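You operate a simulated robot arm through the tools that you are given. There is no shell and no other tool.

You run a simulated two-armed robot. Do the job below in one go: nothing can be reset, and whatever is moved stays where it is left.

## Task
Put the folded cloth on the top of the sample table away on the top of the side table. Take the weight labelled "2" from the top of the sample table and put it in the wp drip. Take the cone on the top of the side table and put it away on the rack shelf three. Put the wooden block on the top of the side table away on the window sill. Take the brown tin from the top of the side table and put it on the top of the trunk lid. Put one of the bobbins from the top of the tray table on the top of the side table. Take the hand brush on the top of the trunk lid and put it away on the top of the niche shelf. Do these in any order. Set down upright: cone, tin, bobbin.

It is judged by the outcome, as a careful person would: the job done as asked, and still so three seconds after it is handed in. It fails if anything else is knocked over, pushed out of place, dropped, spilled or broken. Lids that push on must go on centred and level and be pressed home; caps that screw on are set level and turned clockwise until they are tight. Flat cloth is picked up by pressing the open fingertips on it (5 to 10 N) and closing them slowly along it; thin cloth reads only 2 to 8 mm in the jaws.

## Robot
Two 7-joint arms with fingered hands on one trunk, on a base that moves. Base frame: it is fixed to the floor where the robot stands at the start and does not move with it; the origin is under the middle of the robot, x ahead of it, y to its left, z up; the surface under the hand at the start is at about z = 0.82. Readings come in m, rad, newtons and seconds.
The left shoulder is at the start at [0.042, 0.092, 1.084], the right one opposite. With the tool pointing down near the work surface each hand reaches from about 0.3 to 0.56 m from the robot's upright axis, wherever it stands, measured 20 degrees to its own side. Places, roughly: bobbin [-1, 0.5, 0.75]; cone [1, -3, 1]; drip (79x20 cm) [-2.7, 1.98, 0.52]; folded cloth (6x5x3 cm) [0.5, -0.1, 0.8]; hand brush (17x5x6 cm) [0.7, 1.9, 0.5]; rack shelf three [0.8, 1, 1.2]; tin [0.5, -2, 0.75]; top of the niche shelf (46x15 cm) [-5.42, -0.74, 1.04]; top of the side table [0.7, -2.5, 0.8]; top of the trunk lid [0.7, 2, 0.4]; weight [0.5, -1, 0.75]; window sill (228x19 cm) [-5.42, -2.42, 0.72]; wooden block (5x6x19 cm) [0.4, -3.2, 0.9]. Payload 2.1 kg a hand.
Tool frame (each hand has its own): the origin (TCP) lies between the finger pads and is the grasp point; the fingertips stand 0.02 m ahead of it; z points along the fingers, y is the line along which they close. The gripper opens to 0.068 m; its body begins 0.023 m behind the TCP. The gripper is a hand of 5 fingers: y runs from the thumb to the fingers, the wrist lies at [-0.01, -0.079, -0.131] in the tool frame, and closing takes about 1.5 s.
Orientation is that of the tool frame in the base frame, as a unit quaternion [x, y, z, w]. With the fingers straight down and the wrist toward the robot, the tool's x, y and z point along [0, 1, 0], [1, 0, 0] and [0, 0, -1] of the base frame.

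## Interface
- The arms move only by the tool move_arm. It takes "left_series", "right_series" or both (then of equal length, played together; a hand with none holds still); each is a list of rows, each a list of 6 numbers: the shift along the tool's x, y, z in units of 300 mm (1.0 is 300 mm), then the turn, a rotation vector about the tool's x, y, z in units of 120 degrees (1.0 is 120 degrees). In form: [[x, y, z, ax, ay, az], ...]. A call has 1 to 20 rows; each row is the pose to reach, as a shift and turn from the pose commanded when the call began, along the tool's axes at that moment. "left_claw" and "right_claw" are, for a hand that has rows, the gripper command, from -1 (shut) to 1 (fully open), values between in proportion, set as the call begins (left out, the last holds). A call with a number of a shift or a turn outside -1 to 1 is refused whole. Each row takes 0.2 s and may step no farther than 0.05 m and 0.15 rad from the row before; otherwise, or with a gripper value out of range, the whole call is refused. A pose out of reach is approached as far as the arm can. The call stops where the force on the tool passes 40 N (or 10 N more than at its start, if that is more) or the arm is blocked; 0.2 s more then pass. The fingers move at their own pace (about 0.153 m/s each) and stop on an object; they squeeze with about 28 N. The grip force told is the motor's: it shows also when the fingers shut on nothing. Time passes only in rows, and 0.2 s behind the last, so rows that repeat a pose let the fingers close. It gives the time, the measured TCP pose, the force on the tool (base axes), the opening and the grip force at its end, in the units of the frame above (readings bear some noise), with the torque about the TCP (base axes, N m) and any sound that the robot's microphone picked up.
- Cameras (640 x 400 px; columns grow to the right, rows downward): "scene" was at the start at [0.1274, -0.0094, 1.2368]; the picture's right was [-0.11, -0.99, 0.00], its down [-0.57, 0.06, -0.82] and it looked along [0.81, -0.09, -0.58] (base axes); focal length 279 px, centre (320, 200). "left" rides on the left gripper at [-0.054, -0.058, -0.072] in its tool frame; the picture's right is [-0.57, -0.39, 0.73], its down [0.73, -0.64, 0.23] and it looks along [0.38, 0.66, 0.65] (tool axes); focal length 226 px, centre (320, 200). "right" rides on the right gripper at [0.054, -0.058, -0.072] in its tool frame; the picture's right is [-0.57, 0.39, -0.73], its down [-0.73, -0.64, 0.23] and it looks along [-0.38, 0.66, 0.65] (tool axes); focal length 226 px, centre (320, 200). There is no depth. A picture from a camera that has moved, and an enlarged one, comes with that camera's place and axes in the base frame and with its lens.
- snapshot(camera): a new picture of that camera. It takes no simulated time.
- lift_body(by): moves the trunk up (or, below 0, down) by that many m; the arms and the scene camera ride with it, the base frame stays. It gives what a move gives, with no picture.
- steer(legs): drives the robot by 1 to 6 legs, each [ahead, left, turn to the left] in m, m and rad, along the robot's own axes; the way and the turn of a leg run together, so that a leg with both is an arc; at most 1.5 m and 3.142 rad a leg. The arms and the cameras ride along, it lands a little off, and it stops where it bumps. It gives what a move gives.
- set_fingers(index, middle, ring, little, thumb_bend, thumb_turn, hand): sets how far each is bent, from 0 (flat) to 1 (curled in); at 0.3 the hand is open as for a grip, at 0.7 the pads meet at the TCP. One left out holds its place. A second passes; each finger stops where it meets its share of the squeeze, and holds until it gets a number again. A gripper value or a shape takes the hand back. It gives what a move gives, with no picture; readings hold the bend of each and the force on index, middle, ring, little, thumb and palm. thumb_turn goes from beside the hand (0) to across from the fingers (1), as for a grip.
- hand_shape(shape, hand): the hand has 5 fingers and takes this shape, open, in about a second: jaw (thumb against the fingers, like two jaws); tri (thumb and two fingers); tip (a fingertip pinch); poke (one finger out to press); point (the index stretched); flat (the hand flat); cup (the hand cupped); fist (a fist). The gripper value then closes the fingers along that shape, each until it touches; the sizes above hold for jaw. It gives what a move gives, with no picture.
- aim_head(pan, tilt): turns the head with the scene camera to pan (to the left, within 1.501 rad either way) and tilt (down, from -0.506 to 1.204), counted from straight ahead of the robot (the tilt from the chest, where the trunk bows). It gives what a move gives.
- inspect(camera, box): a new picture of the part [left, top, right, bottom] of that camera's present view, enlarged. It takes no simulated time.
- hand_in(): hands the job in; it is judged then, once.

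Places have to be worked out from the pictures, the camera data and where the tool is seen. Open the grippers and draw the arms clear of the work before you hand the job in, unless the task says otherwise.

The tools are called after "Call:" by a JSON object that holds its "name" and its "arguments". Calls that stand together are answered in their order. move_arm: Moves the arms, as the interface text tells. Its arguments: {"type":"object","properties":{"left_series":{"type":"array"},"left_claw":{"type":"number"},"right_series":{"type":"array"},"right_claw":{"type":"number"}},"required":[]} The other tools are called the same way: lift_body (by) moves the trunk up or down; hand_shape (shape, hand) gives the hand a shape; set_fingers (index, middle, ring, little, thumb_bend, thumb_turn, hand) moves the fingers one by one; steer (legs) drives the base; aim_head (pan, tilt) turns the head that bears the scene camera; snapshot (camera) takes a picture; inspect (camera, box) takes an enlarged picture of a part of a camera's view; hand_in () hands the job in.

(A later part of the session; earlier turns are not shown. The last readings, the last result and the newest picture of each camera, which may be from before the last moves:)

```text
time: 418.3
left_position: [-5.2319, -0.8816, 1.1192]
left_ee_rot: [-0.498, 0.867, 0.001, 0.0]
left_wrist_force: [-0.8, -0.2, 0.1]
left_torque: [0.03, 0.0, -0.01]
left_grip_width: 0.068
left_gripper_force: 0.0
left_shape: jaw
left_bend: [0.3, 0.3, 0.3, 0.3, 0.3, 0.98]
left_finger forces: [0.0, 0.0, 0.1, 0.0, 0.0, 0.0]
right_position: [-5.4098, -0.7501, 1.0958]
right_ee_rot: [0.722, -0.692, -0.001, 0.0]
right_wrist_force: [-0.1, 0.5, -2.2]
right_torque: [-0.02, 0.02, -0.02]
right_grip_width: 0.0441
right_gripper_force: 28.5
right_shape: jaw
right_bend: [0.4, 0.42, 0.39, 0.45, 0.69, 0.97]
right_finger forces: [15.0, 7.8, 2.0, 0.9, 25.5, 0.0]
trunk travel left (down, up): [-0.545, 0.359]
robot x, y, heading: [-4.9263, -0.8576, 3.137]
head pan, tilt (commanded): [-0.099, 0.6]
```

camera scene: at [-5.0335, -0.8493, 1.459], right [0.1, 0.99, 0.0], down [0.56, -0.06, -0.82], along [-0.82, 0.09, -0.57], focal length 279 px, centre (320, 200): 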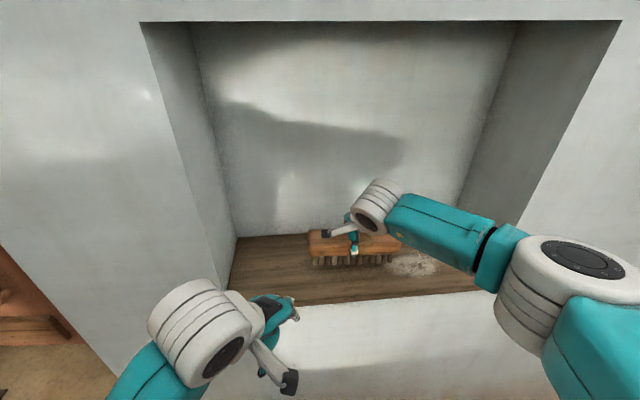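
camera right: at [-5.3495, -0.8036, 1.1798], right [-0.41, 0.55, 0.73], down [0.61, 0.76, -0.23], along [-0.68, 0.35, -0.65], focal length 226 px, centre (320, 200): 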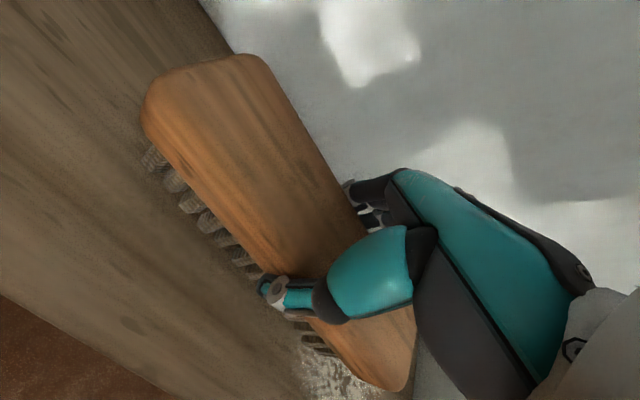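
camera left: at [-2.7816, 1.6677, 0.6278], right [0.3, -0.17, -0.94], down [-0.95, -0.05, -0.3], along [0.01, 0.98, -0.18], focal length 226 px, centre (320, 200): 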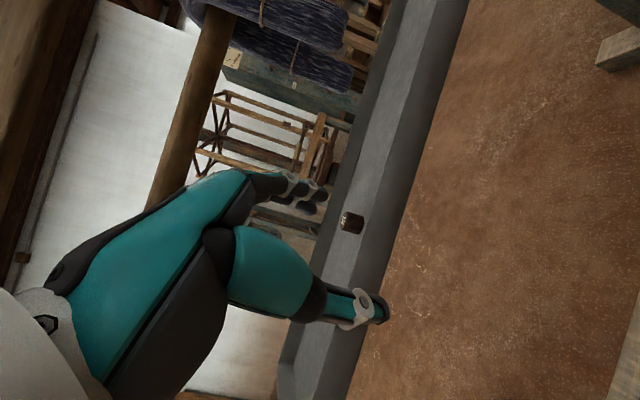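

Call:
{"name": "move_arm", "arguments": {"right_series": [[0, 0, 0.007, 0, 0, 0], [0, 0, 0.014, 0, 0, 0], [0, 0, 0.021, 0, 0, 0], [0, 0, 0.028, 0, 0, 0]]}}

```text
time: 419.3
left_position: [-5.232, -0.8817, 1.1191]
left_ee_rot: [-0.498, 0.867, 0.001, 0.0]
left_wrist_force: [1.0, -0.6, 0.0]
left_torque: [0.01, 0.01, -0.01]
left_grip_width: 0.0678
left_gripper_force: 0.0
left_shape: jaw
left_bend: [0.3, 0.3, 0.3, 0.3, 0.3, 0.98]
left_finger forces: [0.0, 0.0, 0.0, 0.0, 0.0, 0.0]
right_position: [-5.4102, -0.7516, 1.0876]
right_ee_rot: [0.722, -0.691, 0.0, 0.0]
right_wrist_force: [-0.2, -0.8, -0.6]
right_torque: [0.0, 0.0, -0.02]
right_grip_width: 0.0444
right_gripper_force: 28.1
right_shape: jaw
right_bend: [0.4, 0.42, 0.39, 0.45, 0.69, 0.97]
right_finger forces: [14.9, 7.7, 2.0, 0.9, 25.6, 0.1]
trunk travel left (down, up): [-0.545, 0.359]
robot x, y, heading: [-4.929, -0.8586, 3.139]
head pan, tilt (commanded): [-0.099, 0.6]
```

Call:
{"name": "move_arm", "arguments": {"right_series": [[0, 0, 0.006, 0, 0, 0], [0, 0, 0.012, 0, 0, 0], [0, 0, 0.018, 0, 0, 0]]}}

Call:
{"name": "inspect", "arguments": {"camera": "scene", "box": [260, 190, 460, 310]}}

```text
time: 420.1
left_position: [-5.2303, -0.881, 1.119]
left_ee_rot: [-0.498, 0.867, 0.001, -0.001]
left_wrist_force: [0.1, 0.0, 0.8]
left_torque: [0.0, 0.01, -0.01]
left_grip_width: 0.068
left_gripper_force: 0.1
left_shape: jaw
left_bend: [0.3, 0.3, 0.3, 0.3, 0.3, 0.98]
left_finger forces: [0.0, 0.0, 0.1, 0.1, 0.1, 0.0]
right_position: [-5.41, -0.7498, 1.0844]
right_ee_rot: [0.722, -0.692, -0.002, 0.003]
right_wrist_force: [-6.1, 1.8, 19.4]
right_torque: [0.02, -0.14, 0.05]
right_grip_width: 0.0441
right_gripper_force: 27.8
right_shape: jaw
right_bend: [0.38, 0.41, 0.39, 0.43, 0.7, 0.97]
right_finger forces: [19.4, 8.1, 2.6, 2.7, 25.0, 0.0]
trunk travel left (down, up): [-0.545, 0.359]
robot x, y, heading: [-4.931, -0.8561, 3.134]
head pan, tilt (commanded): [-0.099, 0.6]
```

```text
3.20 times, centred on (360, 250) of scene
camera zoom: at [-5.0327, -0.8494, 1.4593], right [0.1, 0.99, 0.0], down [0.56, -0.06, -0.83], along [-0.82, 0.09, -0.56], focal length 892 px, centre (192, 40)
```

zoom: 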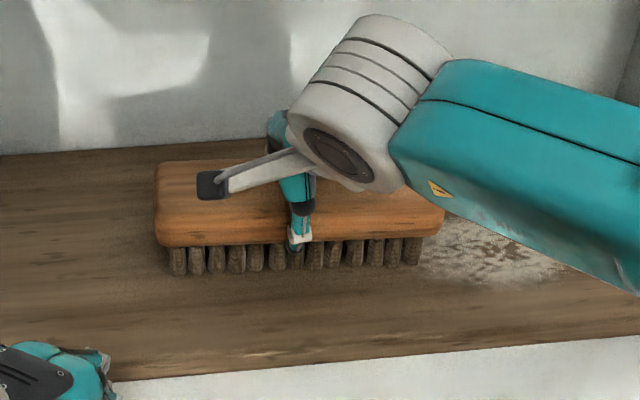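

Contact (19 N) at 1.084. I ease up ~2.5 mm and open the hand partly.

Call:
{"name": "move_arm", "arguments": {"right_series": [[0, 0, -0.008, 0, 0, 0], [0, 0, -0.008, 0, 0, 0]]}}

Call:
{"name": "move_arm", "arguments": {"right_series": [[0, 0, 0, 0, 0, 0], [0, 0, 0, 0, 0, 0], [0, 0, 0, 0, 0, 0], [0, 0, 0, 0, 0, 0], [0, 0, 0, 0, 0, 0]], "right_claw": 0.85}}

Call:
{"name": "inspect", "arguments": {"camera": "scene", "box": [260, 190, 460, 310]}}

Call:
{"name": "snapshot", "arguments": {"camera": "right"}}

```text
time: 420.7
left_position: [-5.2304, -0.8801, 1.1185]
left_ee_rot: [-0.498, 0.867, 0.0, 0.0]
left_wrist_force: [0.1, -0.6, 0.2]
left_torque: [0.01, 0.01, -0.04]
left_grip_width: 0.0678
left_gripper_force: 0.0
left_shape: jaw
left_bend: [0.3, 0.3, 0.3, 0.3, 0.3, 0.98]
left_finger forces: [0.1, 0.1, 0.1, 0.1, 0.0, 0.0]
right_position: [-5.4092, -0.7501, 1.0856]
right_ee_rot: [0.722, -0.692, -0.001, -0.001]
right_wrist_force: [-6.0, 2.3, 12.5]
right_torque: [0.07, -0.02, 0.01]
right_grip_width: 0.0439
right_gripper_force: 27.8
right_shape: jaw
right_bend: [0.37, 0.41, 0.38, 0.43, 0.71, 0.98]
right_finger forces: [18.0, 8.2, 2.9, 2.3, 24.7, 0.0]
trunk travel left (down, up): [-0.545, 0.359]
robot x, y, heading: [-4.928, -0.8606, 3.134]
head pan, tilt (commanded): [-0.099, 0.6]
```

```text
time: 421.9
left_position: [-5.2313, -0.8821, 1.1191]
left_ee_rot: [-0.498, 0.867, 0.001, 0.0]
left_wrist_force: [0.1, 1.1, 0.0]
left_torque: [0.01, 0.01, 0.0]
left_grip_width: 0.0679
left_gripper_force: 0.1
left_shape: jaw
left_bend: [0.3, 0.3, 0.3, 0.3, 0.3, 0.98]
left_finger forces: [0.0, 0.1, 0.0, 0.0, 0.1, 0.0]
right_position: [-5.4101, -0.7514, 1.0852]
right_ee_rot: [0.722, -0.691, 0.0, 0.0]
right_wrist_force: [0.0, 0.3, 0.0]
right_torque: [-0.02, -0.03, -0.03]
right_grip_width: 0.0626
right_gripper_force: 0.0
right_shape: jaw
right_bend: [0.3, 0.31, 0.3, 0.31, 0.33, 0.98]
right_finger forces: [0.2, 0.0, 0.0, 0.1, 0.2, 0.1]
trunk travel left (down, up): [-0.545, 0.359]
robot x, y, heading: [-4.9292, -0.8607, 3.141]
head pan, tilt (commanded): [-0.099, 0.6]
```

```text
3.20 times, centred on (360, 250) of scene
camera zoom: at [-5.0333, -0.8493, 1.459], right [0.1, 0.99, 0.0], down [0.56, -0.06, -0.82], along [-0.82, 0.09, -0.57], focal length 892 px, centre (192, 40)
```

zoom: 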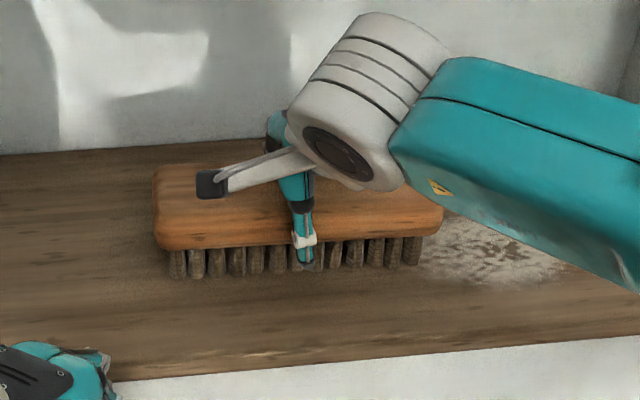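

```text
taken
camera right: at [-5.3484, -0.8037, 1.1581], right [-0.41, 0.55, 0.73], down [0.61, 0.76, -0.23], along [-0.68, 0.35, -0.65], focal length 226 px, centre (320, 200)
```

right: 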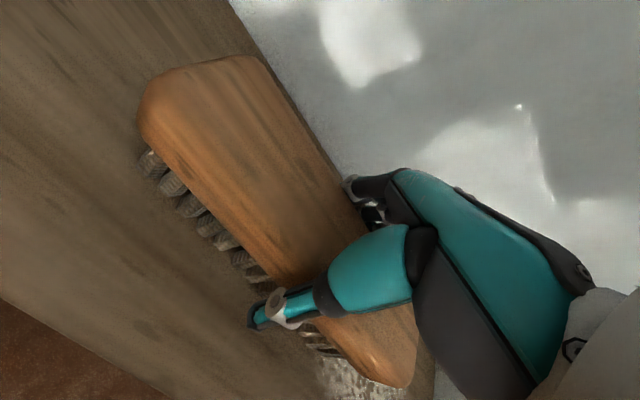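

The brush rests on the niche shelf. I raise the hand 9 cm and withdraw it from the niche.

Call:
{"name": "move_arm", "arguments": {"right_series": [[0, 0, -0.04, 0, 0, 0], [0, 0, -0.12, 0, 0, 0], [0, 0, -0.22, 0, 0, 0], [0, 0, -0.3, 0, 0, 0], [0, -0.13, -0.3, 0, 0, 0], [0, -0.27, -0.3, 0, 0, 0], [0, -0.4, -0.3, 0, 0, 0]]}}

Call:
{"name": "snapshot", "arguments": {"camera": "scene"}}

```text
time: 423.5
left_position: [-5.2318, -0.8802, 1.1197]
left_ee_rot: [-0.498, 0.867, 0.001, -0.001]
left_wrist_force: [0.0, 0.1, 0.6]
left_torque: [0.03, -0.04, 0.03]
left_grip_width: 0.0679
left_gripper_force: 0.0
left_shape: jaw
left_bend: [0.3, 0.3, 0.3, 0.3, 0.3, 0.98]
left_finger forces: [0.1, 0.0, 0.1, 0.1, 0.0, 0.0]
right_position: [-5.2889, -0.7461, 1.1801]
right_ee_rot: [0.721, -0.693, -0.001, 0.0]
right_wrist_force: [-0.2, 0.4, -0.1]
right_torque: [0.01, 0.0, -0.01]
right_grip_width: 0.0627
right_gripper_force: 0.2
right_shape: jaw
right_bend: [0.3, 0.31, 0.3, 0.31, 0.33, 0.98]
right_finger forces: [0.0, 0.0, 0.0, 0.0, 0.0, 0.0]
trunk travel left (down, up): [-0.545, 0.359]
robot x, y, heading: [-4.9265, -0.8563, 3.137]
head pan, tilt (commanded): [-0.099, 0.6]
```

```text
taken
camera scene: at [-5.0331, -0.8492, 1.459], right [0.1, 0.99, 0.0], down [0.56, -0.06, -0.83], along [-0.82, 0.08, -0.56], focal length 279 px, centre (320, 200)
```

scene: 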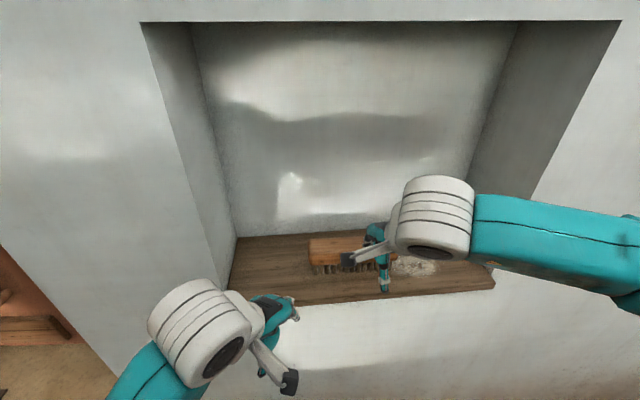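

The brush lies on the niche shelf. Now only the wooden block remains; I back off, turn south and survey the window sill and the way east.

Call:
{"name": "steer", "arguments": {"legs": [[-0.12, 0.0, 0], [0, 0, 1.571]]}}

Call:
{"name": "aim_head", "arguments": {"pan": 0.0, "tilt": 0.4}}

Call:
{"name": "snapshot", "arguments": {"camera": "scene"}}

Call:
{"name": "aim_head", "arguments": {"pan": 0.9, "tilt": 0.4}}

Call:
{"name": "snapshot", "arguments": {"camera": "scene"}}

```text
time: 428.6
left_position: [-4.7892, -1.1624, 1.1191]
left_ee_rot: [0.963, -0.271, 0.0, 0.001]
left_wrist_force: [-0.1, -1.0, 0.8]
left_torque: [-0.04, 0.02, -0.03]
left_grip_width: 0.0681
left_gripper_force: 0.0
left_shape: jaw
left_bend: [0.3, 0.3, 0.3, 0.3, 0.3, 0.98]
left_finger forces: [0.1, 0.1, 0.0, 0.0, 0.1, 0.0]
right_position: [-4.9255, -1.2174, 1.1809]
right_ee_rot: [1.0, 0.013, -0.001, 0.0]
right_wrist_force: [0.7, -0.2, 0.1]
right_torque: [0.0, -0.02, -0.01]
right_grip_width: 0.0629
right_gripper_force: 0.0
right_shape: jaw
right_bend: [0.3, 0.31, 0.3, 0.31, 0.33, 0.98]
right_finger forces: [0.0, 0.1, 0.0, 0.0, 0.0, 0.1]
trunk travel left (down, up): [-0.545, 0.359]
robot x, y, heading: [-4.8045, -0.8577, -1.594]
head pan, tilt (commanded): [-0.099, 0.6]
```

```text
time: 429.3
left_position: [-4.7896, -1.162, 1.1189]
left_ee_rot: [0.963, -0.271, 0.0, 0.001]
left_wrist_force: [-0.7, 0.1, 0.7]
left_torque: [0.01, -0.03, 0.01]
left_grip_width: 0.0679
left_gripper_force: 0.0
left_shape: jaw
left_bend: [0.3, 0.3, 0.3, 0.3, 0.3, 0.98]
left_finger forces: [0.1, 0.0, 0.0, 0.1, 0.0, 0.0]
right_position: [-4.9267, -1.2175, 1.1799]
right_ee_rot: [1.0, 0.012, -0.002, 0.0]
right_wrist_force: [-0.2, 0.7, 0.7]
right_torque: [-0.01, 0.01, 0.01]
right_grip_width: 0.0627
right_gripper_force: 0.0
right_shape: jaw
right_bend: [0.3, 0.31, 0.3, 0.31, 0.33, 0.98]
right_finger forces: [0.1, 0.0, 0.1, 0.0, 0.0, 0.0]
trunk travel left (down, up): [-0.545, 0.359]
robot x, y, heading: [-4.8084, -0.857, -1.596]
head pan, tilt (commanded): [0.0, 0.4]
```

```text
taken
camera scene: at [-4.8086, -0.9689, 1.4772], right [-1.0, 0.02, 0.0], down [0.01, 0.39, -0.92], along [-0.02, -0.92, -0.39], focal length 279 px, centre (320, 200)
```

scene: 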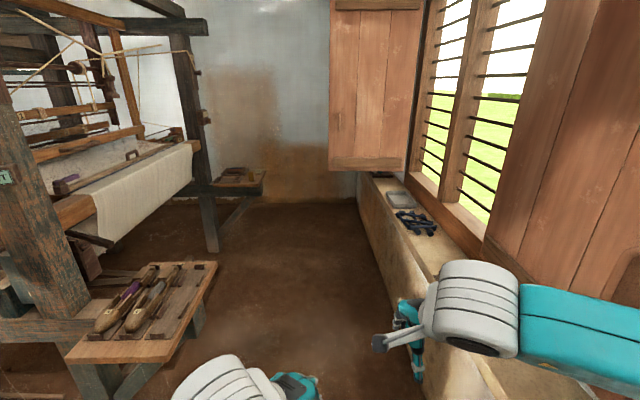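

```text
time: 430.5
left_position: [-4.7889, -1.1615, 1.1194]
left_ee_rot: [0.963, -0.271, 0.0, 0.001]
left_wrist_force: [0.1, -0.2, -0.4]
left_torque: [0.01, 0.0, 0.01]
left_grip_width: 0.0679
left_gripper_force: 0.1
left_shape: jaw
left_bend: [0.3, 0.3, 0.3, 0.3, 0.3, 0.98]
left_finger forces: [0.1, 0.0, 0.0, 0.1, 0.1, 0.0]
right_position: [-4.9259, -1.2173, 1.1793]
right_ee_rot: [1.0, 0.012, -0.001, 0.0]
right_wrist_force: [-0.6, -0.2, 0.1]
right_torque: [0.02, 0.01, -0.01]
right_grip_width: 0.0628
right_gripper_force: 0.1
right_shape: jaw
right_bend: [0.3, 0.31, 0.3, 0.31, 0.33, 0.98]
right_finger forces: [0.0, 0.1, 0.0, 0.0, 0.1, 0.0]
trunk travel left (down, up): [-0.545, 0.359]
robot x, y, heading: [-4.806, -0.8595, -1.6]
head pan, tilt (commanded): [0.901, 0.4]
```

```text
taken
camera scene: at [-4.7352, -0.9357, 1.4773], right [-0.64, -0.77, 0.0], down [-0.3, 0.25, -0.92], along [0.71, -0.59, -0.39], focal length 279 px, centre (320, 200)
```

scene: 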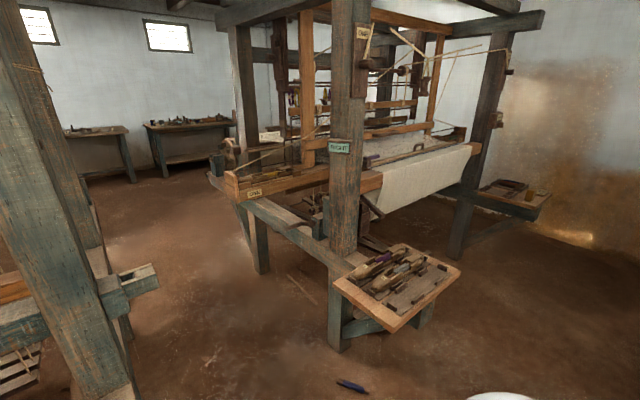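

There is an aisle between the two looms (y≈-1.0 to -1.58) leading east. I drive south to y≈-1.25, face east, extend the arms to narrow my width, and go through.

Call:
{"name": "steer", "arguments": {"legs": [[0.38, 0, 0.0], [0, 0, 1.6]]}}

Call:
{"name": "aim_head", "arguments": {"pan": 0.0, "tilt": 0.45}}

Call:
{"name": "snapshot", "arguments": {"camera": "scene"}}

```text
time: 436.8
left_position: [-4.5113, -1.214, 1.1185]
left_ee_rot: [0.865, 0.501, 0.0, 0.001]
left_wrist_force: [-0.8, -1.5, -1.0]
left_torque: [0.0, -0.01, -0.01]
left_grip_width: 0.0679
left_gripper_force: 0.1
left_shape: jaw
left_bend: [0.3, 0.3, 0.3, 0.3, 0.3, 0.98]
left_finger forces: [0.0, 0.1, 0.1, 0.0, 0.0, 0.0]
right_position: [-4.4535, -1.3496, 1.1796]
right_ee_rot: [0.69, 0.724, 0.0, 0.001]
right_wrist_force: [0.7, -0.4, -1.0]
right_torque: [-0.04, 0.02, 0.01]
right_grip_width: 0.063
right_gripper_force: 0.1
right_shape: jaw
right_bend: [0.3, 0.31, 0.3, 0.31, 0.33, 0.98]
right_finger forces: [0.0, 0.0, 0.1, 0.1, 0.0, 0.0]
trunk travel left (down, up): [-0.545, 0.359]
robot x, y, heading: [-4.8146, -1.2402, 0.005]
head pan, tilt (commanded): [0.901, 0.4]
```

```text
time: 438.0
left_position: [-4.5127, -1.2139, 1.1184]
left_ee_rot: [0.866, 0.5, 0.001, 0.0]
left_wrist_force: [0.1, -0.7, 0.3]
left_torque: [-0.03, -0.01, 0.02]
left_grip_width: 0.0679
left_gripper_force: 0.0
left_shape: jaw
left_bend: [0.3, 0.3, 0.3, 0.3, 0.3, 0.98]
left_finger forces: [0.0, 0.1, 0.1, 0.0, 0.0, 0.1]
right_position: [-4.4529, -1.3509, 1.1802]
right_ee_rot: [0.69, 0.724, 0.0, 0.0]
right_wrist_force: [-0.1, 0.5, -0.4]
right_torque: [-0.03, 0.01, 0.0]
right_grip_width: 0.0627
right_gripper_force: 0.0
right_shape: jaw
right_bend: [0.3, 0.31, 0.3, 0.31, 0.33, 0.98]
right_finger forces: [0.1, 0.1, 0.0, 0.0, 0.0, 0.0]
trunk travel left (down, up): [-0.545, 0.359]
robot x, y, heading: [-4.8157, -1.2406, -0.003]
head pan, tilt (commanded): [0.0, 0.45]
```

```text
taken
camera scene: at [-4.705, -1.2393, 1.4726], right [0.0, -1.0, 0.0], down [-0.44, 0.0, -0.9], along [0.9, 0.0, -0.44], focal length 279 px, centre (320, 200)
```

scene: 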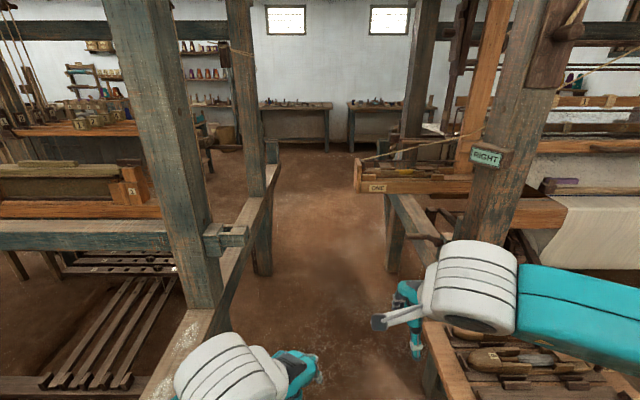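

The aisle is free between y≈-0.90 and ≈-1.46 (a box sticks out there at z≈0.9). I extend both arms to narrow the elbows and drive east, in checked steps.

Call:
{"name": "move_arm", "arguments": {"left_series": [[0.135, 0.067, 0, 0, 0, 0], [0.27, 0.133, 0, 0, 0, 0], [0.405, 0.2, 0, 0, 0, 0], [0.539, 0.266, 0, 0, 0, 0]], "right_series": [[-0.046, 0.081, 0, 0, 0, 0], [-0.092, 0.163, 0, 0, 0, 0], [-0.137, 0.244, 0, 0, 0, 0], [-0.183, 0.325, 0, 0, 0, 0]]}}

Call:
{"name": "steer", "arguments": {"legs": [[0.6, 0.02, 0]]}}

Call:
{"name": "snapshot", "arguments": {"camera": "scene"}}

```text
time: 439.0
left_position: [-4.3619, -1.1139, 1.1195]
left_ee_rot: [0.866, 0.5, 0.002, 0.002]
left_wrist_force: [0.6, 0.9, 0.2]
left_torque: [0.02, -0.01, 0.01]
left_grip_width: 0.0679
left_gripper_force: 0.1
left_shape: jaw
left_bend: [0.3, 0.3, 0.3, 0.3, 0.3, 0.98]
left_finger forces: [0.0, 0.1, 0.0, 0.0, 0.1, 0.1]
right_position: [-4.3514, -1.3977, 1.1798]
right_ee_rot: [0.689, 0.725, -0.001, 0.0]
right_wrist_force: [0.1, 0.3, -0.5]
right_torque: [0.01, 0.0, -0.02]
right_grip_width: 0.0627
right_gripper_force: 0.1
right_shape: jaw
right_bend: [0.3, 0.31, 0.3, 0.31, 0.33, 0.98]
right_finger forces: [0.1, 0.0, 0.1, 0.0, 0.0, 0.0]
trunk travel left (down, up): [-0.545, 0.359]
robot x, y, heading: [-4.814, -1.2402, 0.002]
head pan, tilt (commanded): [0.0, 0.45]
```

```text
time: 442.3
left_position: [-3.7703, -1.0979, 1.1199]
left_ee_rot: [0.868, 0.497, 0.0, 0.001]
left_wrist_force: [-0.3, 0.1, -0.1]
left_torque: [0.0, 0.02, 0.0]
left_grip_width: 0.068
left_gripper_force: 0.2
left_shape: jaw
left_bend: [0.3, 0.3, 0.3, 0.3, 0.3, 0.98]
left_finger forces: [0.0, 0.0, 0.1, 0.0, 0.0, 0.1]
right_position: [-3.7615, -1.3827, 1.1794]
right_ee_rot: [0.692, 0.722, -0.001, 0.0]
right_wrist_force: [-0.6, 0.0, -0.1]
right_torque: [-0.02, -0.01, -0.02]
right_grip_width: 0.0629
right_gripper_force: 0.1
right_shape: jaw
right_bend: [0.3, 0.31, 0.3, 0.31, 0.33, 0.98]
right_finger forces: [0.0, 0.0, 0.1, 0.0, 0.0, 0.0]
trunk travel left (down, up): [-0.545, 0.359]
robot x, y, heading: [-4.2225, -1.2205, -0.007]
head pan, tilt (commanded): [0.0, 0.45]
```

```text
taken
camera scene: at [-4.1132, -1.2215, 1.4725], right [-0.01, -1.0, 0.0], down [-0.44, 0.0, -0.9], along [0.9, -0.01, -0.44], focal length 279 px, centre (320, 200)
```

scene: 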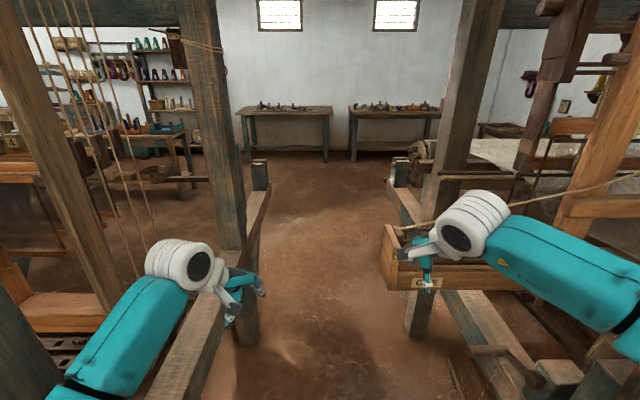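

Clear on both sides. I continue east 1.3 m.

Call:
{"name": "steer", "arguments": {"legs": [[0.65, -0.005, 0.005], [0.65, 0, 0.0]]}}

Call:
{"name": "snapshot", "arguments": {"camera": "scene"}}

```text
time: 449.2
left_position: [-2.4643, -1.1141, 1.1198]
left_ee_rot: [0.869, 0.495, 0.0, 0.0]
left_wrist_force: [-1.1, -0.1, -0.6]
left_torque: [-0.03, 0.0, 0.02]
left_grip_width: 0.0678
left_gripper_force: 0.0
left_shape: jaw
left_bend: [0.3, 0.3, 0.3, 0.3, 0.3, 0.98]
left_finger forces: [0.0, 0.0, 0.0, 0.0, 0.0, 0.0]
right_position: [-2.4553, -1.3981, 1.1799]
right_ee_rot: [0.694, 0.72, -0.001, 0.0]
right_wrist_force: [0.5, -0.3, -0.3]
right_torque: [-0.04, -0.03, -0.01]
right_grip_width: 0.0628
right_gripper_force: 0.0
right_shape: jaw
right_bend: [0.3, 0.31, 0.3, 0.31, 0.33, 0.98]
right_finger forces: [0.0, 0.0, 0.0, 0.0, 0.0, 0.0]
trunk travel left (down, up): [-0.545, 0.359]
robot x, y, heading: [-2.914, -1.2404, -0.009]
head pan, tilt (commanded): [0.0, 0.45]
```

```text
taken
camera scene: at [-2.8066, -1.2364, 1.4725], right [-0.01, -1.0, 0.0], down [-0.44, 0.0, -0.9], along [0.9, -0.01, -0.44], focal length 279 px, centre (320, 200)
```

scene: 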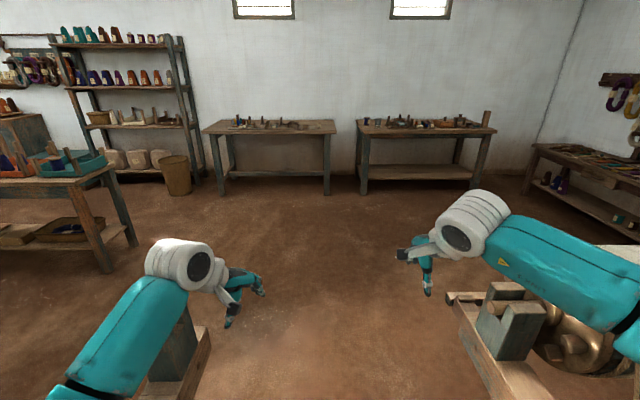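

Open floor ahead. I drive on past the loom ends and then diagonally to the front of the side table's right end, where the block stands.

Call:
{"name": "steer", "arguments": {"legs": [[1.4, 0, 0.009], [0.62, -0.9, 0], [0.62, -0.9, 0]]}}

Call:
{"name": "aim_head", "arguments": {"pan": 0.0, "tilt": 0.5}}

Call:
{"name": "snapshot", "arguments": {"camera": "scene"}}

```text
time: 466.7
left_position: [0.2109, -2.9091, 1.1191]
left_ee_rot: [0.861, 0.508, 0.001, 0.002]
left_wrist_force: [-0.5, 0.3, -0.2]
left_torque: [-0.02, 0.0, -0.01]
left_grip_width: 0.0682
left_gripper_force: 0.0
left_shape: jaw
left_bend: [0.3, 0.3, 0.3, 0.3, 0.3, 0.98]
left_finger forces: [0.1, 0.1, 0.1, 0.1, 0.0, 0.2]
right_position: [0.2282, -3.1934, 1.1807]
right_ee_rot: [0.683, 0.73, 0.0, 0.0]
right_wrist_force: [0.3, 0.2, 0.0]
right_torque: [-0.03, -0.04, -0.01]
right_grip_width: 0.0627
right_gripper_force: 0.1
right_shape: jaw
right_bend: [0.3, 0.31, 0.3, 0.31, 0.33, 0.98]
right_finger forces: [0.1, 0.1, 0.0, 0.0, 0.0, 0.0]
trunk travel left (down, up): [-0.545, 0.359]
robot x, y, heading: [-0.2337, -3.0417, 0.018]
head pan, tilt (commanded): [0.0, 0.45]
```

```text
time: 467.3
left_position: [0.2112, -2.9093, 1.119]
left_ee_rot: [0.862, 0.508, 0.0, 0.002]
left_wrist_force: [0.5, -0.3, 0.6]
left_torque: [-0.02, 0.0, 0.03]
left_grip_width: 0.068
left_gripper_force: 0.1
left_shape: jaw
left_bend: [0.3, 0.3, 0.3, 0.3, 0.3, 0.98]
left_finger forces: [0.0, 0.0, 0.1, 0.0, 0.0, 0.1]
right_position: [0.2268, -3.1936, 1.1794]
right_ee_rot: [0.684, 0.73, 0.0, 0.001]
right_wrist_force: [0.2, -0.1, -0.2]
right_torque: [0.0, 0.0, 0.0]
right_grip_width: 0.0629
right_gripper_force: 0.0
right_shape: jaw
right_bend: [0.3, 0.31, 0.3, 0.31, 0.33, 0.98]
right_finger forces: [0.0, 0.0, 0.0, 0.0, 0.0, 0.0]
trunk travel left (down, up): [-0.545, 0.359]
robot x, y, heading: [-0.2363, -3.0427, 0.019]
head pan, tilt (commanded): [0.0, 0.499]
```

```text
taken
camera scene: at [-0.1293, -3.0413, 1.4681], right [0.02, -1.0, 0.0], down [-0.48, -0.01, -0.88], along [0.88, 0.02, -0.48], focal length 279 px, centre (320, 200)
```

scene: 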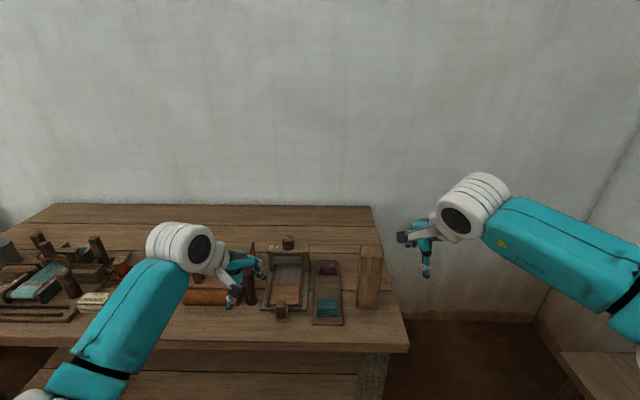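

The wooden block stands upright near (0.45,-3.165). I zoom in to see its orientation and neighbours.

Call:
{"name": "inspect", "arguments": {"camera": "scene", "box": [260, 220, 440, 350]}}

Call:
{"name": "snapshot", "arguments": {"camera": "right"}}

```text
3.08 times, centred on (350, 285) of scene
camera zoom: at [-0.1293, -3.0413, 1.4681], right [0.02, -1.0, 0.0], down [-0.48, -0.01, -0.88], along [0.88, 0.02, -0.48], focal length 858 px, centre (228, -62)
```

zoom: 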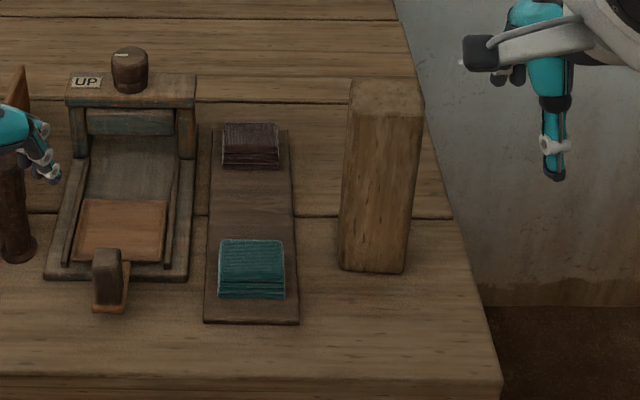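

```text
taken
camera right: at [0.1662, -3.1445, 1.2528], right [0.42, -0.54, 0.73], down [-0.59, -0.77, -0.23], along [0.69, -0.33, -0.65], focal length 226 px, centre (320, 200)
```

right: 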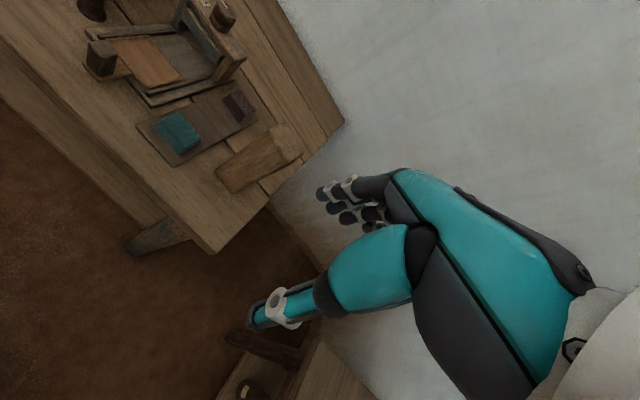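

The block measures ≈5 cm (x) by 6 cm (y), centre ≈(0.446,-3.162), top z≈1.0. I drive in 0.28 m and bring the open right hand over it.

Call:
{"name": "steer", "arguments": {"legs": [[0.28, 0.0, -0.019]]}}

Call:
{"name": "aim_head", "arguments": {"pan": -0.2, "tilt": 0.75}}

Call:
{"name": "snapshot", "arguments": {"camera": "scene"}}

Call:
{"name": "snapshot", "arguments": {"camera": "right"}}

```text
time: 469.3
left_position: [0.4953, -2.9141, 1.119]
left_ee_rot: [0.866, 0.501, 0.0, 0.0]
left_wrist_force: [-0.4, 0.0, -0.3]
left_torque: [0.0, 0.0, 0.01]
left_grip_width: 0.0681
left_gripper_force: 0.0
left_shape: jaw
left_bend: [0.3, 0.3, 0.3, 0.3, 0.3, 0.98]
left_finger forces: [0.0, 0.0, 0.0, 0.0, 0.1, 0.0]
right_position: [0.5063, -3.1966, 1.1798]
right_ee_rot: [0.689, 0.725, -0.001, 0.001]
right_wrist_force: [0.8, -0.3, -0.3]
right_torque: [-0.01, 0.01, 0.0]
right_grip_width: 0.0628
right_gripper_force: 0.2
right_shape: jaw
right_bend: [0.3, 0.31, 0.3, 0.31, 0.33, 0.98]
right_finger forces: [0.0, 0.0, 0.0, 0.0, 0.1, 0.0]
trunk travel left (down, up): [-0.545, 0.359]
robot x, y, heading: [0.0431, -3.04, 0.01]
head pan, tilt (commanded): [0.0, 0.499]
```

```text
time: 470.1
left_position: [0.4919, -2.9139, 1.1197]
left_ee_rot: [0.865, 0.501, 0.001, 0.002]
left_wrist_force: [-0.2, -0.4, 0.2]
left_torque: [-0.02, -0.01, 0.01]
left_grip_width: 0.0682
left_gripper_force: 0.0
left_shape: jaw
left_bend: [0.3, 0.3, 0.3, 0.3, 0.3, 0.98]
left_finger forces: [0.0, 0.1, 0.0, 0.0, 0.1, 0.1]
right_position: [0.5059, -3.1981, 1.1822]
right_ee_rot: [0.689, 0.725, -0.001, 0.0]
right_wrist_force: [-0.3, 0.4, 0.1]
right_torque: [0.01, 0.01, 0.0]
right_grip_width: 0.0628
right_gripper_force: 0.1
right_shape: jaw
right_bend: [0.3, 0.31, 0.3, 0.31, 0.33, 0.98]
right_finger forces: [0.0, 0.0, 0.1, 0.0, 0.0, 0.0]
trunk travel left (down, up): [-0.545, 0.359]
robot x, y, heading: [0.0439, -3.0392, -0.004]
head pan, tilt (commanded): [-0.201, 0.75]
```

```text
taken
camera scene: at [0.1413, -3.0564, 1.4462], right [-0.2, -0.98, 0.0], down [-0.67, 0.13, -0.73], along [0.72, -0.14, -0.68], focal length 279 px, centre (320, 200)
```

scene: 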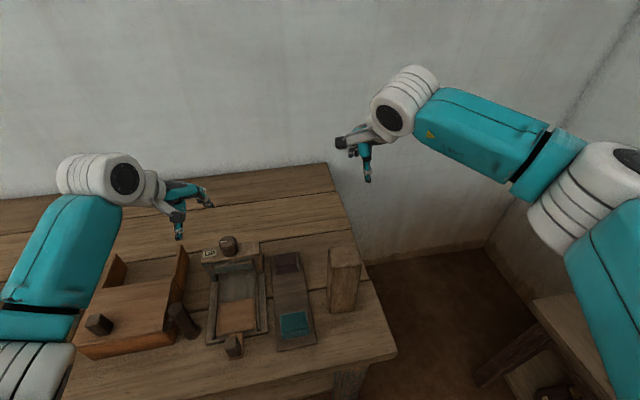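

```text
taken
camera right: at [0.4449, -3.1475, 1.2528], right [0.42, -0.54, 0.73], down [-0.6, -0.77, -0.23], along [0.68, -0.34, -0.65], focal length 226 px, centre (320, 200)
```

right: 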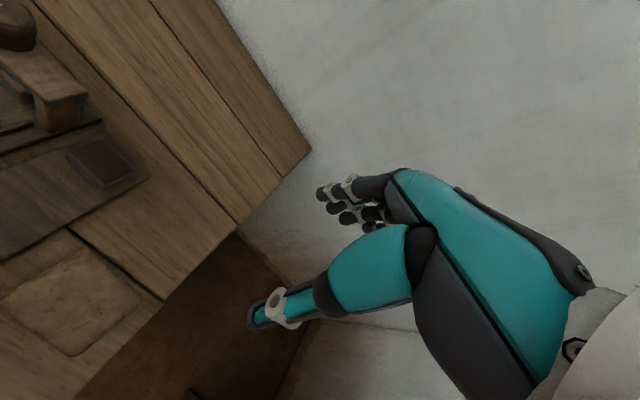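

I zoom the scene camera on the block's top to refine its centre and yaw.

Call:
{"name": "inspect", "arguments": {"camera": "scene", "box": [290, 220, 410, 340]}}

```text
3.33 times, centred on (350, 280) of scene
camera zoom: at [0.1413, -3.0564, 1.4462], right [-0.2, -0.98, 0.0], down [-0.67, 0.13, -0.73], along [0.72, -0.14, -0.68], focal length 929 px, centre (220, -67)
```

zoom: 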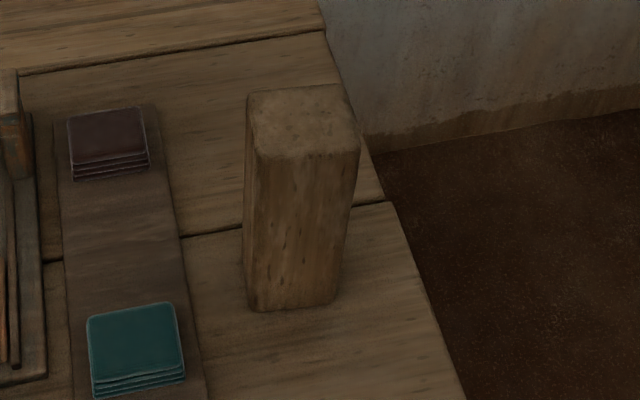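

The block's top centre is (0.446,-3.165), turned about -5.5°. I align the right hand above it, fully open, and come down to z≈1.06.

Call:
{"name": "move_arm", "arguments": {"right_series": [[0.04, -0.065, 0, 0, 0, 0.023], [0.08, -0.13, 0, 0, 0, 0.047], [0.12, -0.194, 0, 0, 0, 0.07], [0.12, -0.194, 0.13, 0, 0, 0.07], [0.12, -0.194, 0.26, 0, 0, 0.07], [0.12, -0.194, 0.39, 0, 0, 0.07]], "right_claw": 1}}

Call:
{"name": "snapshot", "arguments": {"camera": "right"}}

Call:
{"name": "inspect", "arguments": {"camera": "scene", "box": [250, 180, 450, 340]}}

```text
time: 471.5
left_position: [0.4939, -2.9121, 1.1199]
left_ee_rot: [0.865, 0.501, 0.001, 0.001]
left_wrist_force: [-0.1, 0.7, -0.1]
left_torque: [-0.03, 0.03, 0.02]
left_grip_width: 0.0677
left_gripper_force: 0.1
left_shape: jaw
left_bend: [0.3, 0.3, 0.3, 0.3, 0.3, 0.98]
left_finger forces: [0.1, 0.1, 0.0, 0.1, 0.0, 0.1]
right_position: [0.444, -3.1651, 1.0612]
right_ee_rot: [0.74, 0.672, 0.0, 0.0]
right_wrist_force: [-0.2, 0.4, 0.5]
right_torque: [0.0, -0.05, 0.0]
right_grip_width: 0.0677
right_gripper_force: 0.1
right_shape: jaw
right_bend: [0.3, 0.3, 0.3, 0.3, 0.3, 0.98]
right_finger forces: [0.0, 0.0, 0.0, 0.0, 0.0, 0.0]
trunk travel left (down, up): [-0.545, 0.359]
robot x, y, heading: [0.0428, -3.0391, 0.007]
head pan, tilt (commanded): [-0.201, 0.75]
```

```text
taken
camera right: at [0.3914, -3.1064, 1.1337], right [0.33, -0.6, 0.73], down [-0.71, -0.67, -0.23], along [0.62, -0.44, -0.65], focal length 226 px, centre (320, 200)
```

right: 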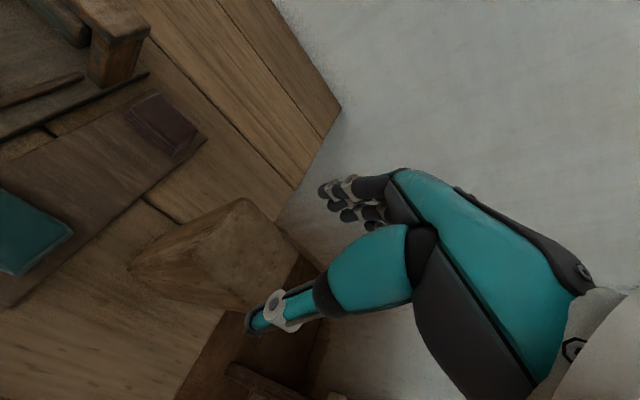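

```text
2.50 times, centred on (350, 260) of scene
camera zoom: at [0.1412, -3.0564, 1.4461], right [-0.2, -0.98, 0.0], down [-0.67, 0.13, -0.73], along [0.72, -0.14, -0.68], focal length 697 px, centre (245, 50)
```

zoom: 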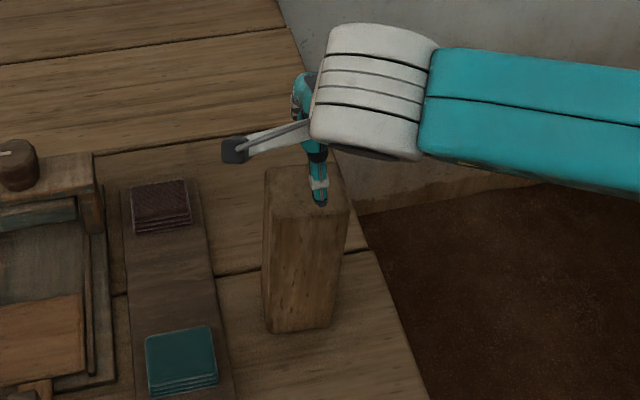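

Aligned. I descend to TCP z≈0.99, watching for palm contact.

Call:
{"name": "move_arm", "arguments": {"right_series": [[0, 0, 0.08, 0, 0, 0], [0, 0, 0.15, 0, 0, 0], [0, 0, 0.2, 0, 0, 0], [0, 0, 0.237, 0, 0, 0]]}}

Call:
{"name": "snapshot", "arguments": {"camera": "right"}}

Call:
{"name": "inspect", "arguments": {"camera": "scene", "box": [250, 180, 450, 340]}}

```text
time: 472.5
left_position: [0.4925, -2.9134, 1.1202]
left_ee_rot: [0.865, 0.501, 0.001, 0.002]
left_wrist_force: [0.2, -0.2, 0.7]
left_torque: [-0.02, 0.0, -0.03]
left_grip_width: 0.0679
left_gripper_force: 0.0
left_shape: jaw
left_bend: [0.3, 0.3, 0.3, 0.3, 0.3, 0.98]
left_finger forces: [0.0, 0.0, 0.0, 0.1, 0.0, 0.0]
right_position: [0.4438, -3.1656, 0.9926]
right_ee_rot: [0.739, 0.673, 0.001, 0.002]
right_wrist_force: [-3.0, -0.3, 12.7]
right_torque: [0.02, 0.15, 0.0]
right_grip_width: 0.0681
right_gripper_force: 0.0
right_shape: jaw
right_bend: [0.29, 0.3, 0.3, 0.3, 0.29, 0.97]
right_finger forces: [2.0, 0.0, 0.1, 0.8, 10.4, 0.0]
trunk travel left (down, up): [-0.545, 0.359]
robot x, y, heading: [0.0441, -3.0416, 0.002]
head pan, tilt (commanded): [-0.201, 0.75]
```

```text
taken
camera right: at [0.3911, -3.107, 1.0652], right [0.33, -0.6, 0.73], down [-0.71, -0.67, -0.23], along [0.63, -0.44, -0.64], focal length 226 px, centre (320, 200)
```

right: 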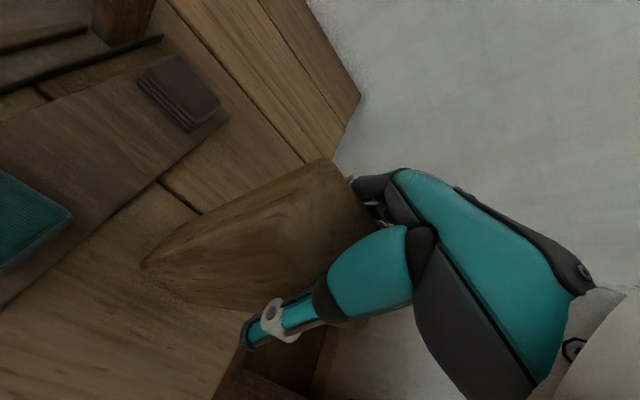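

```text
2.50 times, centred on (350, 260) of scene
camera zoom: at [0.1391, -3.056, 1.4465], right [-0.2, -0.98, 0.0], down [-0.67, 0.13, -0.73], along [0.72, -0.14, -0.68], focal length 697 px, centre (245, 50)
```

zoom: 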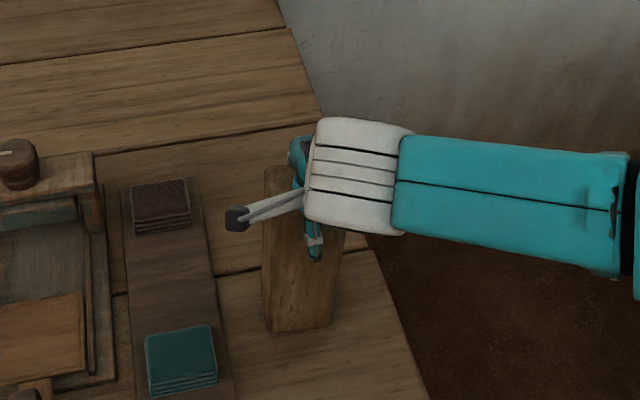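

The thumb bears on the block's front top edge (10 N), so the block sits a few mm nearer. I rise 1.5 cm, shift 7 mm toward the robot and descend again.

Call:
{"name": "move_arm", "arguments": {"right_series": [[0, 0, -0.03, 0, 0, 0], [0, -0.012, -0.05, 0, 0, 0], [0, -0.023, -0.05, 0, 0, 0], [0, -0.023, -0.02, 0, 0, 0], [0, -0.023, 0.0, 0, 0, 0]]}}

```text
time: 473.7
left_position: [0.4938, -2.9132, 1.12]
left_ee_rot: [0.866, 0.501, 0.002, 0.001]
left_wrist_force: [-0.8, 0.0, 0.9]
left_torque: [-0.01, 0.0, -0.01]
left_grip_width: 0.0682
left_gripper_force: 0.0
left_shape: jaw
left_bend: [0.3, 0.3, 0.3, 0.3, 0.3, 0.98]
left_finger forces: [0.0, 0.0, 0.0, 0.0, 0.0, 0.0]
right_position: [0.4388, -3.1655, 0.9932]
right_ee_rot: [0.74, 0.672, 0.001, 0.001]
right_wrist_force: [3.7, -1.0, 15.1]
right_torque: [0.0, -0.04, -0.02]
right_grip_width: 0.0679
right_gripper_force: 0.2
right_shape: jaw
right_bend: [0.27, 0.3, 0.3, 0.29, 0.29, 0.98]
right_finger forces: [7.2, 0.1, 0.2, 2.3, 4.6, 0.0]
trunk travel left (down, up): [-0.545, 0.359]
robot x, y, heading: [0.0396, -3.0379, 0.003]
head pan, tilt (commanded): [-0.201, 0.75]
```

Both sides of the hand now touch: near the palm the jaw is narrower than the block. I rise, open the fingers wider, and come down again.

Call:
{"name": "move_arm", "arguments": {"right_series": [[0, 0, -0.04, 0, 0, 0], [0, 0, -0.1, 0, 0, 0]]}}

Call:
{"name": "set_fingers", "arguments": {"hand": "right", "index": 0.1, "middle": 0.1, "ring": 0.1, "little": 0.1, "thumb_bend": 0.1, "thumb_turn": 1.0}}

Call:
{"name": "move_arm", "arguments": {"right_series": [[0, 0, 0.05, 0, 0, 0], [0, 0, 0.09, 0, 0, 0], [0, 0, 0.115, 0, 0, 0]]}}

Call:
{"name": "snapshot", "arguments": {"camera": "right"}}

```text
time: 474.3
left_position: [0.494, -2.914, 1.1193]
left_ee_rot: [0.866, 0.501, 0.0, 0.0]
left_wrist_force: [0.0, 0.2, 0.2]
left_torque: [-0.01, -0.04, -0.04]
left_grip_width: 0.068
left_gripper_force: 0.1
left_shape: jaw
left_bend: [0.3, 0.3, 0.3, 0.3, 0.3, 0.98]
left_finger forces: [0.0, 0.1, 0.0, 0.1, 0.1, 0.1]
right_position: [0.4378, -3.1655, 1.0221]
right_ee_rot: [0.74, 0.672, -0.001, 0.0]
right_wrist_force: [0.3, 0.4, -0.3]
right_torque: [0.0, -0.01, -0.01]
right_grip_width: 0.0678
right_gripper_force: 0.1
right_shape: jaw
right_bend: [0.3, 0.3, 0.3, 0.3, 0.3, 0.98]
right_finger forces: [0.1, 0.0, 0.0, 0.1, 0.0, 0.0]
trunk travel left (down, up): [-0.545, 0.359]
robot x, y, heading: [0.0447, -3.0428, 0.002]
head pan, tilt (commanded): [-0.201, 0.75]
```

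```text
time: 475.3
left_position: [0.4924, -2.9131, 1.119]
left_ee_rot: [0.866, 0.5, 0.0, 0.002]
left_wrist_force: [0.2, -0.7, -0.2]
left_torque: [-0.01, -0.02, -0.02]
left_grip_width: 0.0678
left_gripper_force: 0.0
left_shape: jaw
left_bend: [0.3, 0.3, 0.3, 0.3, 0.3, 0.98]
left_finger forces: [0.1, 0.0, 0.0, 0.1, 0.0, 0.0]
right_position: [0.4382, -3.1645, 1.0214]
right_ee_rot: [0.74, 0.672, -0.001, 0.001]
right_wrist_force: [0.2, -0.7, 0.2]
right_torque: [0.02, -0.02, 0.0]
right_grip_width: 0.0911
right_gripper_force: 0.0
right_shape: fingers
right_bend: [0.1, 0.1, 0.1, 0.1, 0.1, 0.96]
right_finger forces: [0.0, 0.1, 0.0, 0.0, 0.0, 0.0]
trunk travel left (down, up): [-0.545, 0.359]
robot x, y, heading: [0.041, -3.0405, 0.007]
head pan, tilt (commanded): [-0.201, 0.75]
```

```text
time: 476.1
left_position: [0.4936, -2.9143, 1.1194]
left_ee_rot: [0.865, 0.501, 0.001, 0.002]
left_wrist_force: [0.6, 0.5, -0.2]
left_torque: [-0.01, 0.02, 0.0]
left_grip_width: 0.0677
left_gripper_force: 0.0
left_shape: jaw
left_bend: [0.3, 0.3, 0.3, 0.3, 0.3, 0.98]
left_finger forces: [0.1, 0.1, 0.0, 0.1, 0.0, 0.0]
right_position: [0.4397, -3.1653, 0.9876]
right_ee_rot: [0.74, 0.673, 0.0, 0.001]
right_wrist_force: [-0.9, -0.2, 1.4]
right_torque: [0.0, 0.01, 0.01]
right_grip_width: 0.091
right_gripper_force: 0.6
right_shape: fingers
right_bend: [0.1, 0.1, 0.1, 0.1, 0.1, 0.96]
right_finger forces: [0.2, 0.1, 0.0, 0.1, 1.3, 0.0]
trunk travel left (down, up): [-0.545, 0.359]
robot x, y, heading: [0.0406, -3.0386, -0.001]
head pan, tilt (commanded): [-0.201, 0.75]
```

```text
taken
camera right: at [0.387, -3.1061, 1.0595], right [0.33, -0.6, 0.73], down [-0.71, -0.67, -0.23], along [0.63, -0.44, -0.64], focal length 226 px, centre (320, 200)
```

right: 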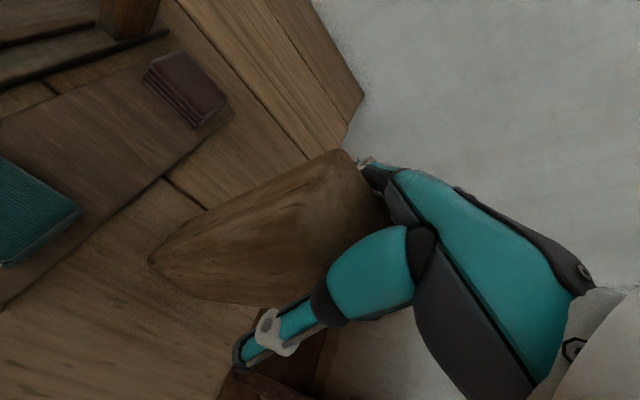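

Now it fits with hardly any contact. I close the grip on the block.

Call:
{"name": "move_arm", "arguments": {"right_series": [[0, 0, 0, 0, 0, 0], [0, 0, 0, 0, 0, 0], [0, 0, 0, 0, 0, 0], [0, 0, 0, 0, 0, 0], [0, 0, 0, 0, 0, 0], [0, 0, 0, 0, 0, 0], [0, 0, 0, 0, 0, 0], [0, 0, 0, 0, 0, 0], [0, 0, 0, 0, 0, 0]], "right_claw": -1}}

Call:
{"name": "snapshot", "arguments": {"camera": "right"}}

Call:
{"name": "inspect", "arguments": {"camera": "scene", "box": [250, 180, 450, 340]}}

```text
time: 478.1
left_position: [0.4936, -2.9136, 1.1196]
left_ee_rot: [0.866, 0.5, 0.0, 0.002]
left_wrist_force: [0.4, 0.3, -0.1]
left_torque: [0.04, -0.02, -0.01]
left_grip_width: 0.0681
left_gripper_force: 0.0
left_shape: jaw
left_bend: [0.3, 0.3, 0.3, 0.3, 0.3, 0.98]
left_finger forces: [0.1, 0.0, 0.0, 0.1, 0.0, 0.1]
right_position: [0.4396, -3.1657, 0.9867]
right_ee_rot: [0.74, 0.672, 0.001, 0.0]
right_wrist_force: [6.6, -1.6, 22.8]
right_torque: [-0.01, -0.45, 0.03]
right_grip_width: 0.0407
right_gripper_force: 27.8
right_shape: jaw
right_bend: [0.25, 0.4, 0.35, 0.42, 0.69, 0.98]
right_finger forces: [33.0, 11.4, 5.2, 3.7, 40.6, 0.0]
trunk travel left (down, up): [-0.545, 0.359]
robot x, y, heading: [0.0436, -3.0405, 0.003]
head pan, tilt (commanded): [-0.201, 0.75]
```

```text
taken
camera right: at [0.3868, -3.1059, 1.06], right [0.33, -0.6, 0.73], down [-0.71, -0.67, -0.23], along [0.63, -0.44, -0.64], focal length 226 px, centre (320, 200)
```

right: 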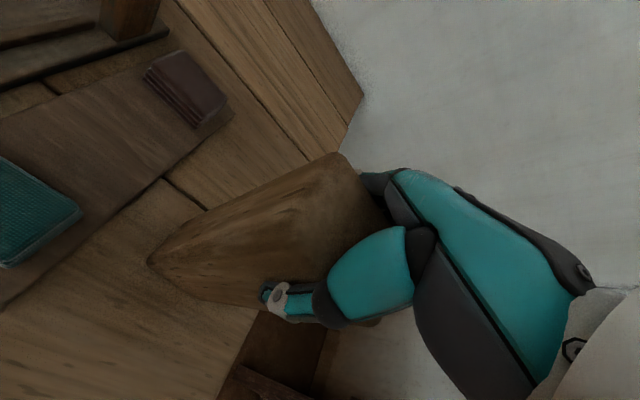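

```text
2.50 times, centred on (350, 260) of scene
camera zoom: at [0.1404, -3.0562, 1.4463], right [-0.2, -0.98, 0.0], down [-0.67, 0.13, -0.73], along [0.72, -0.14, -0.68], focal length 697 px, centre (245, 50)
```

zoom: 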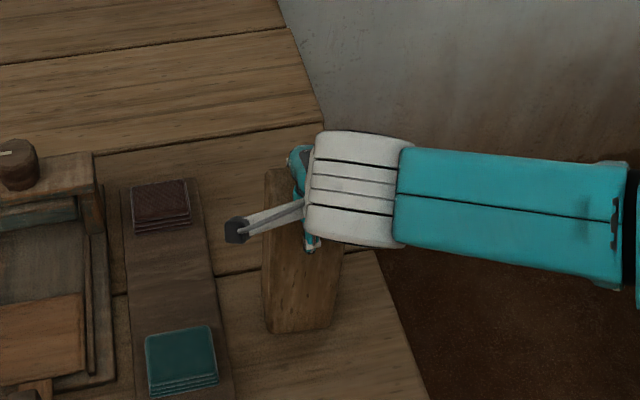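

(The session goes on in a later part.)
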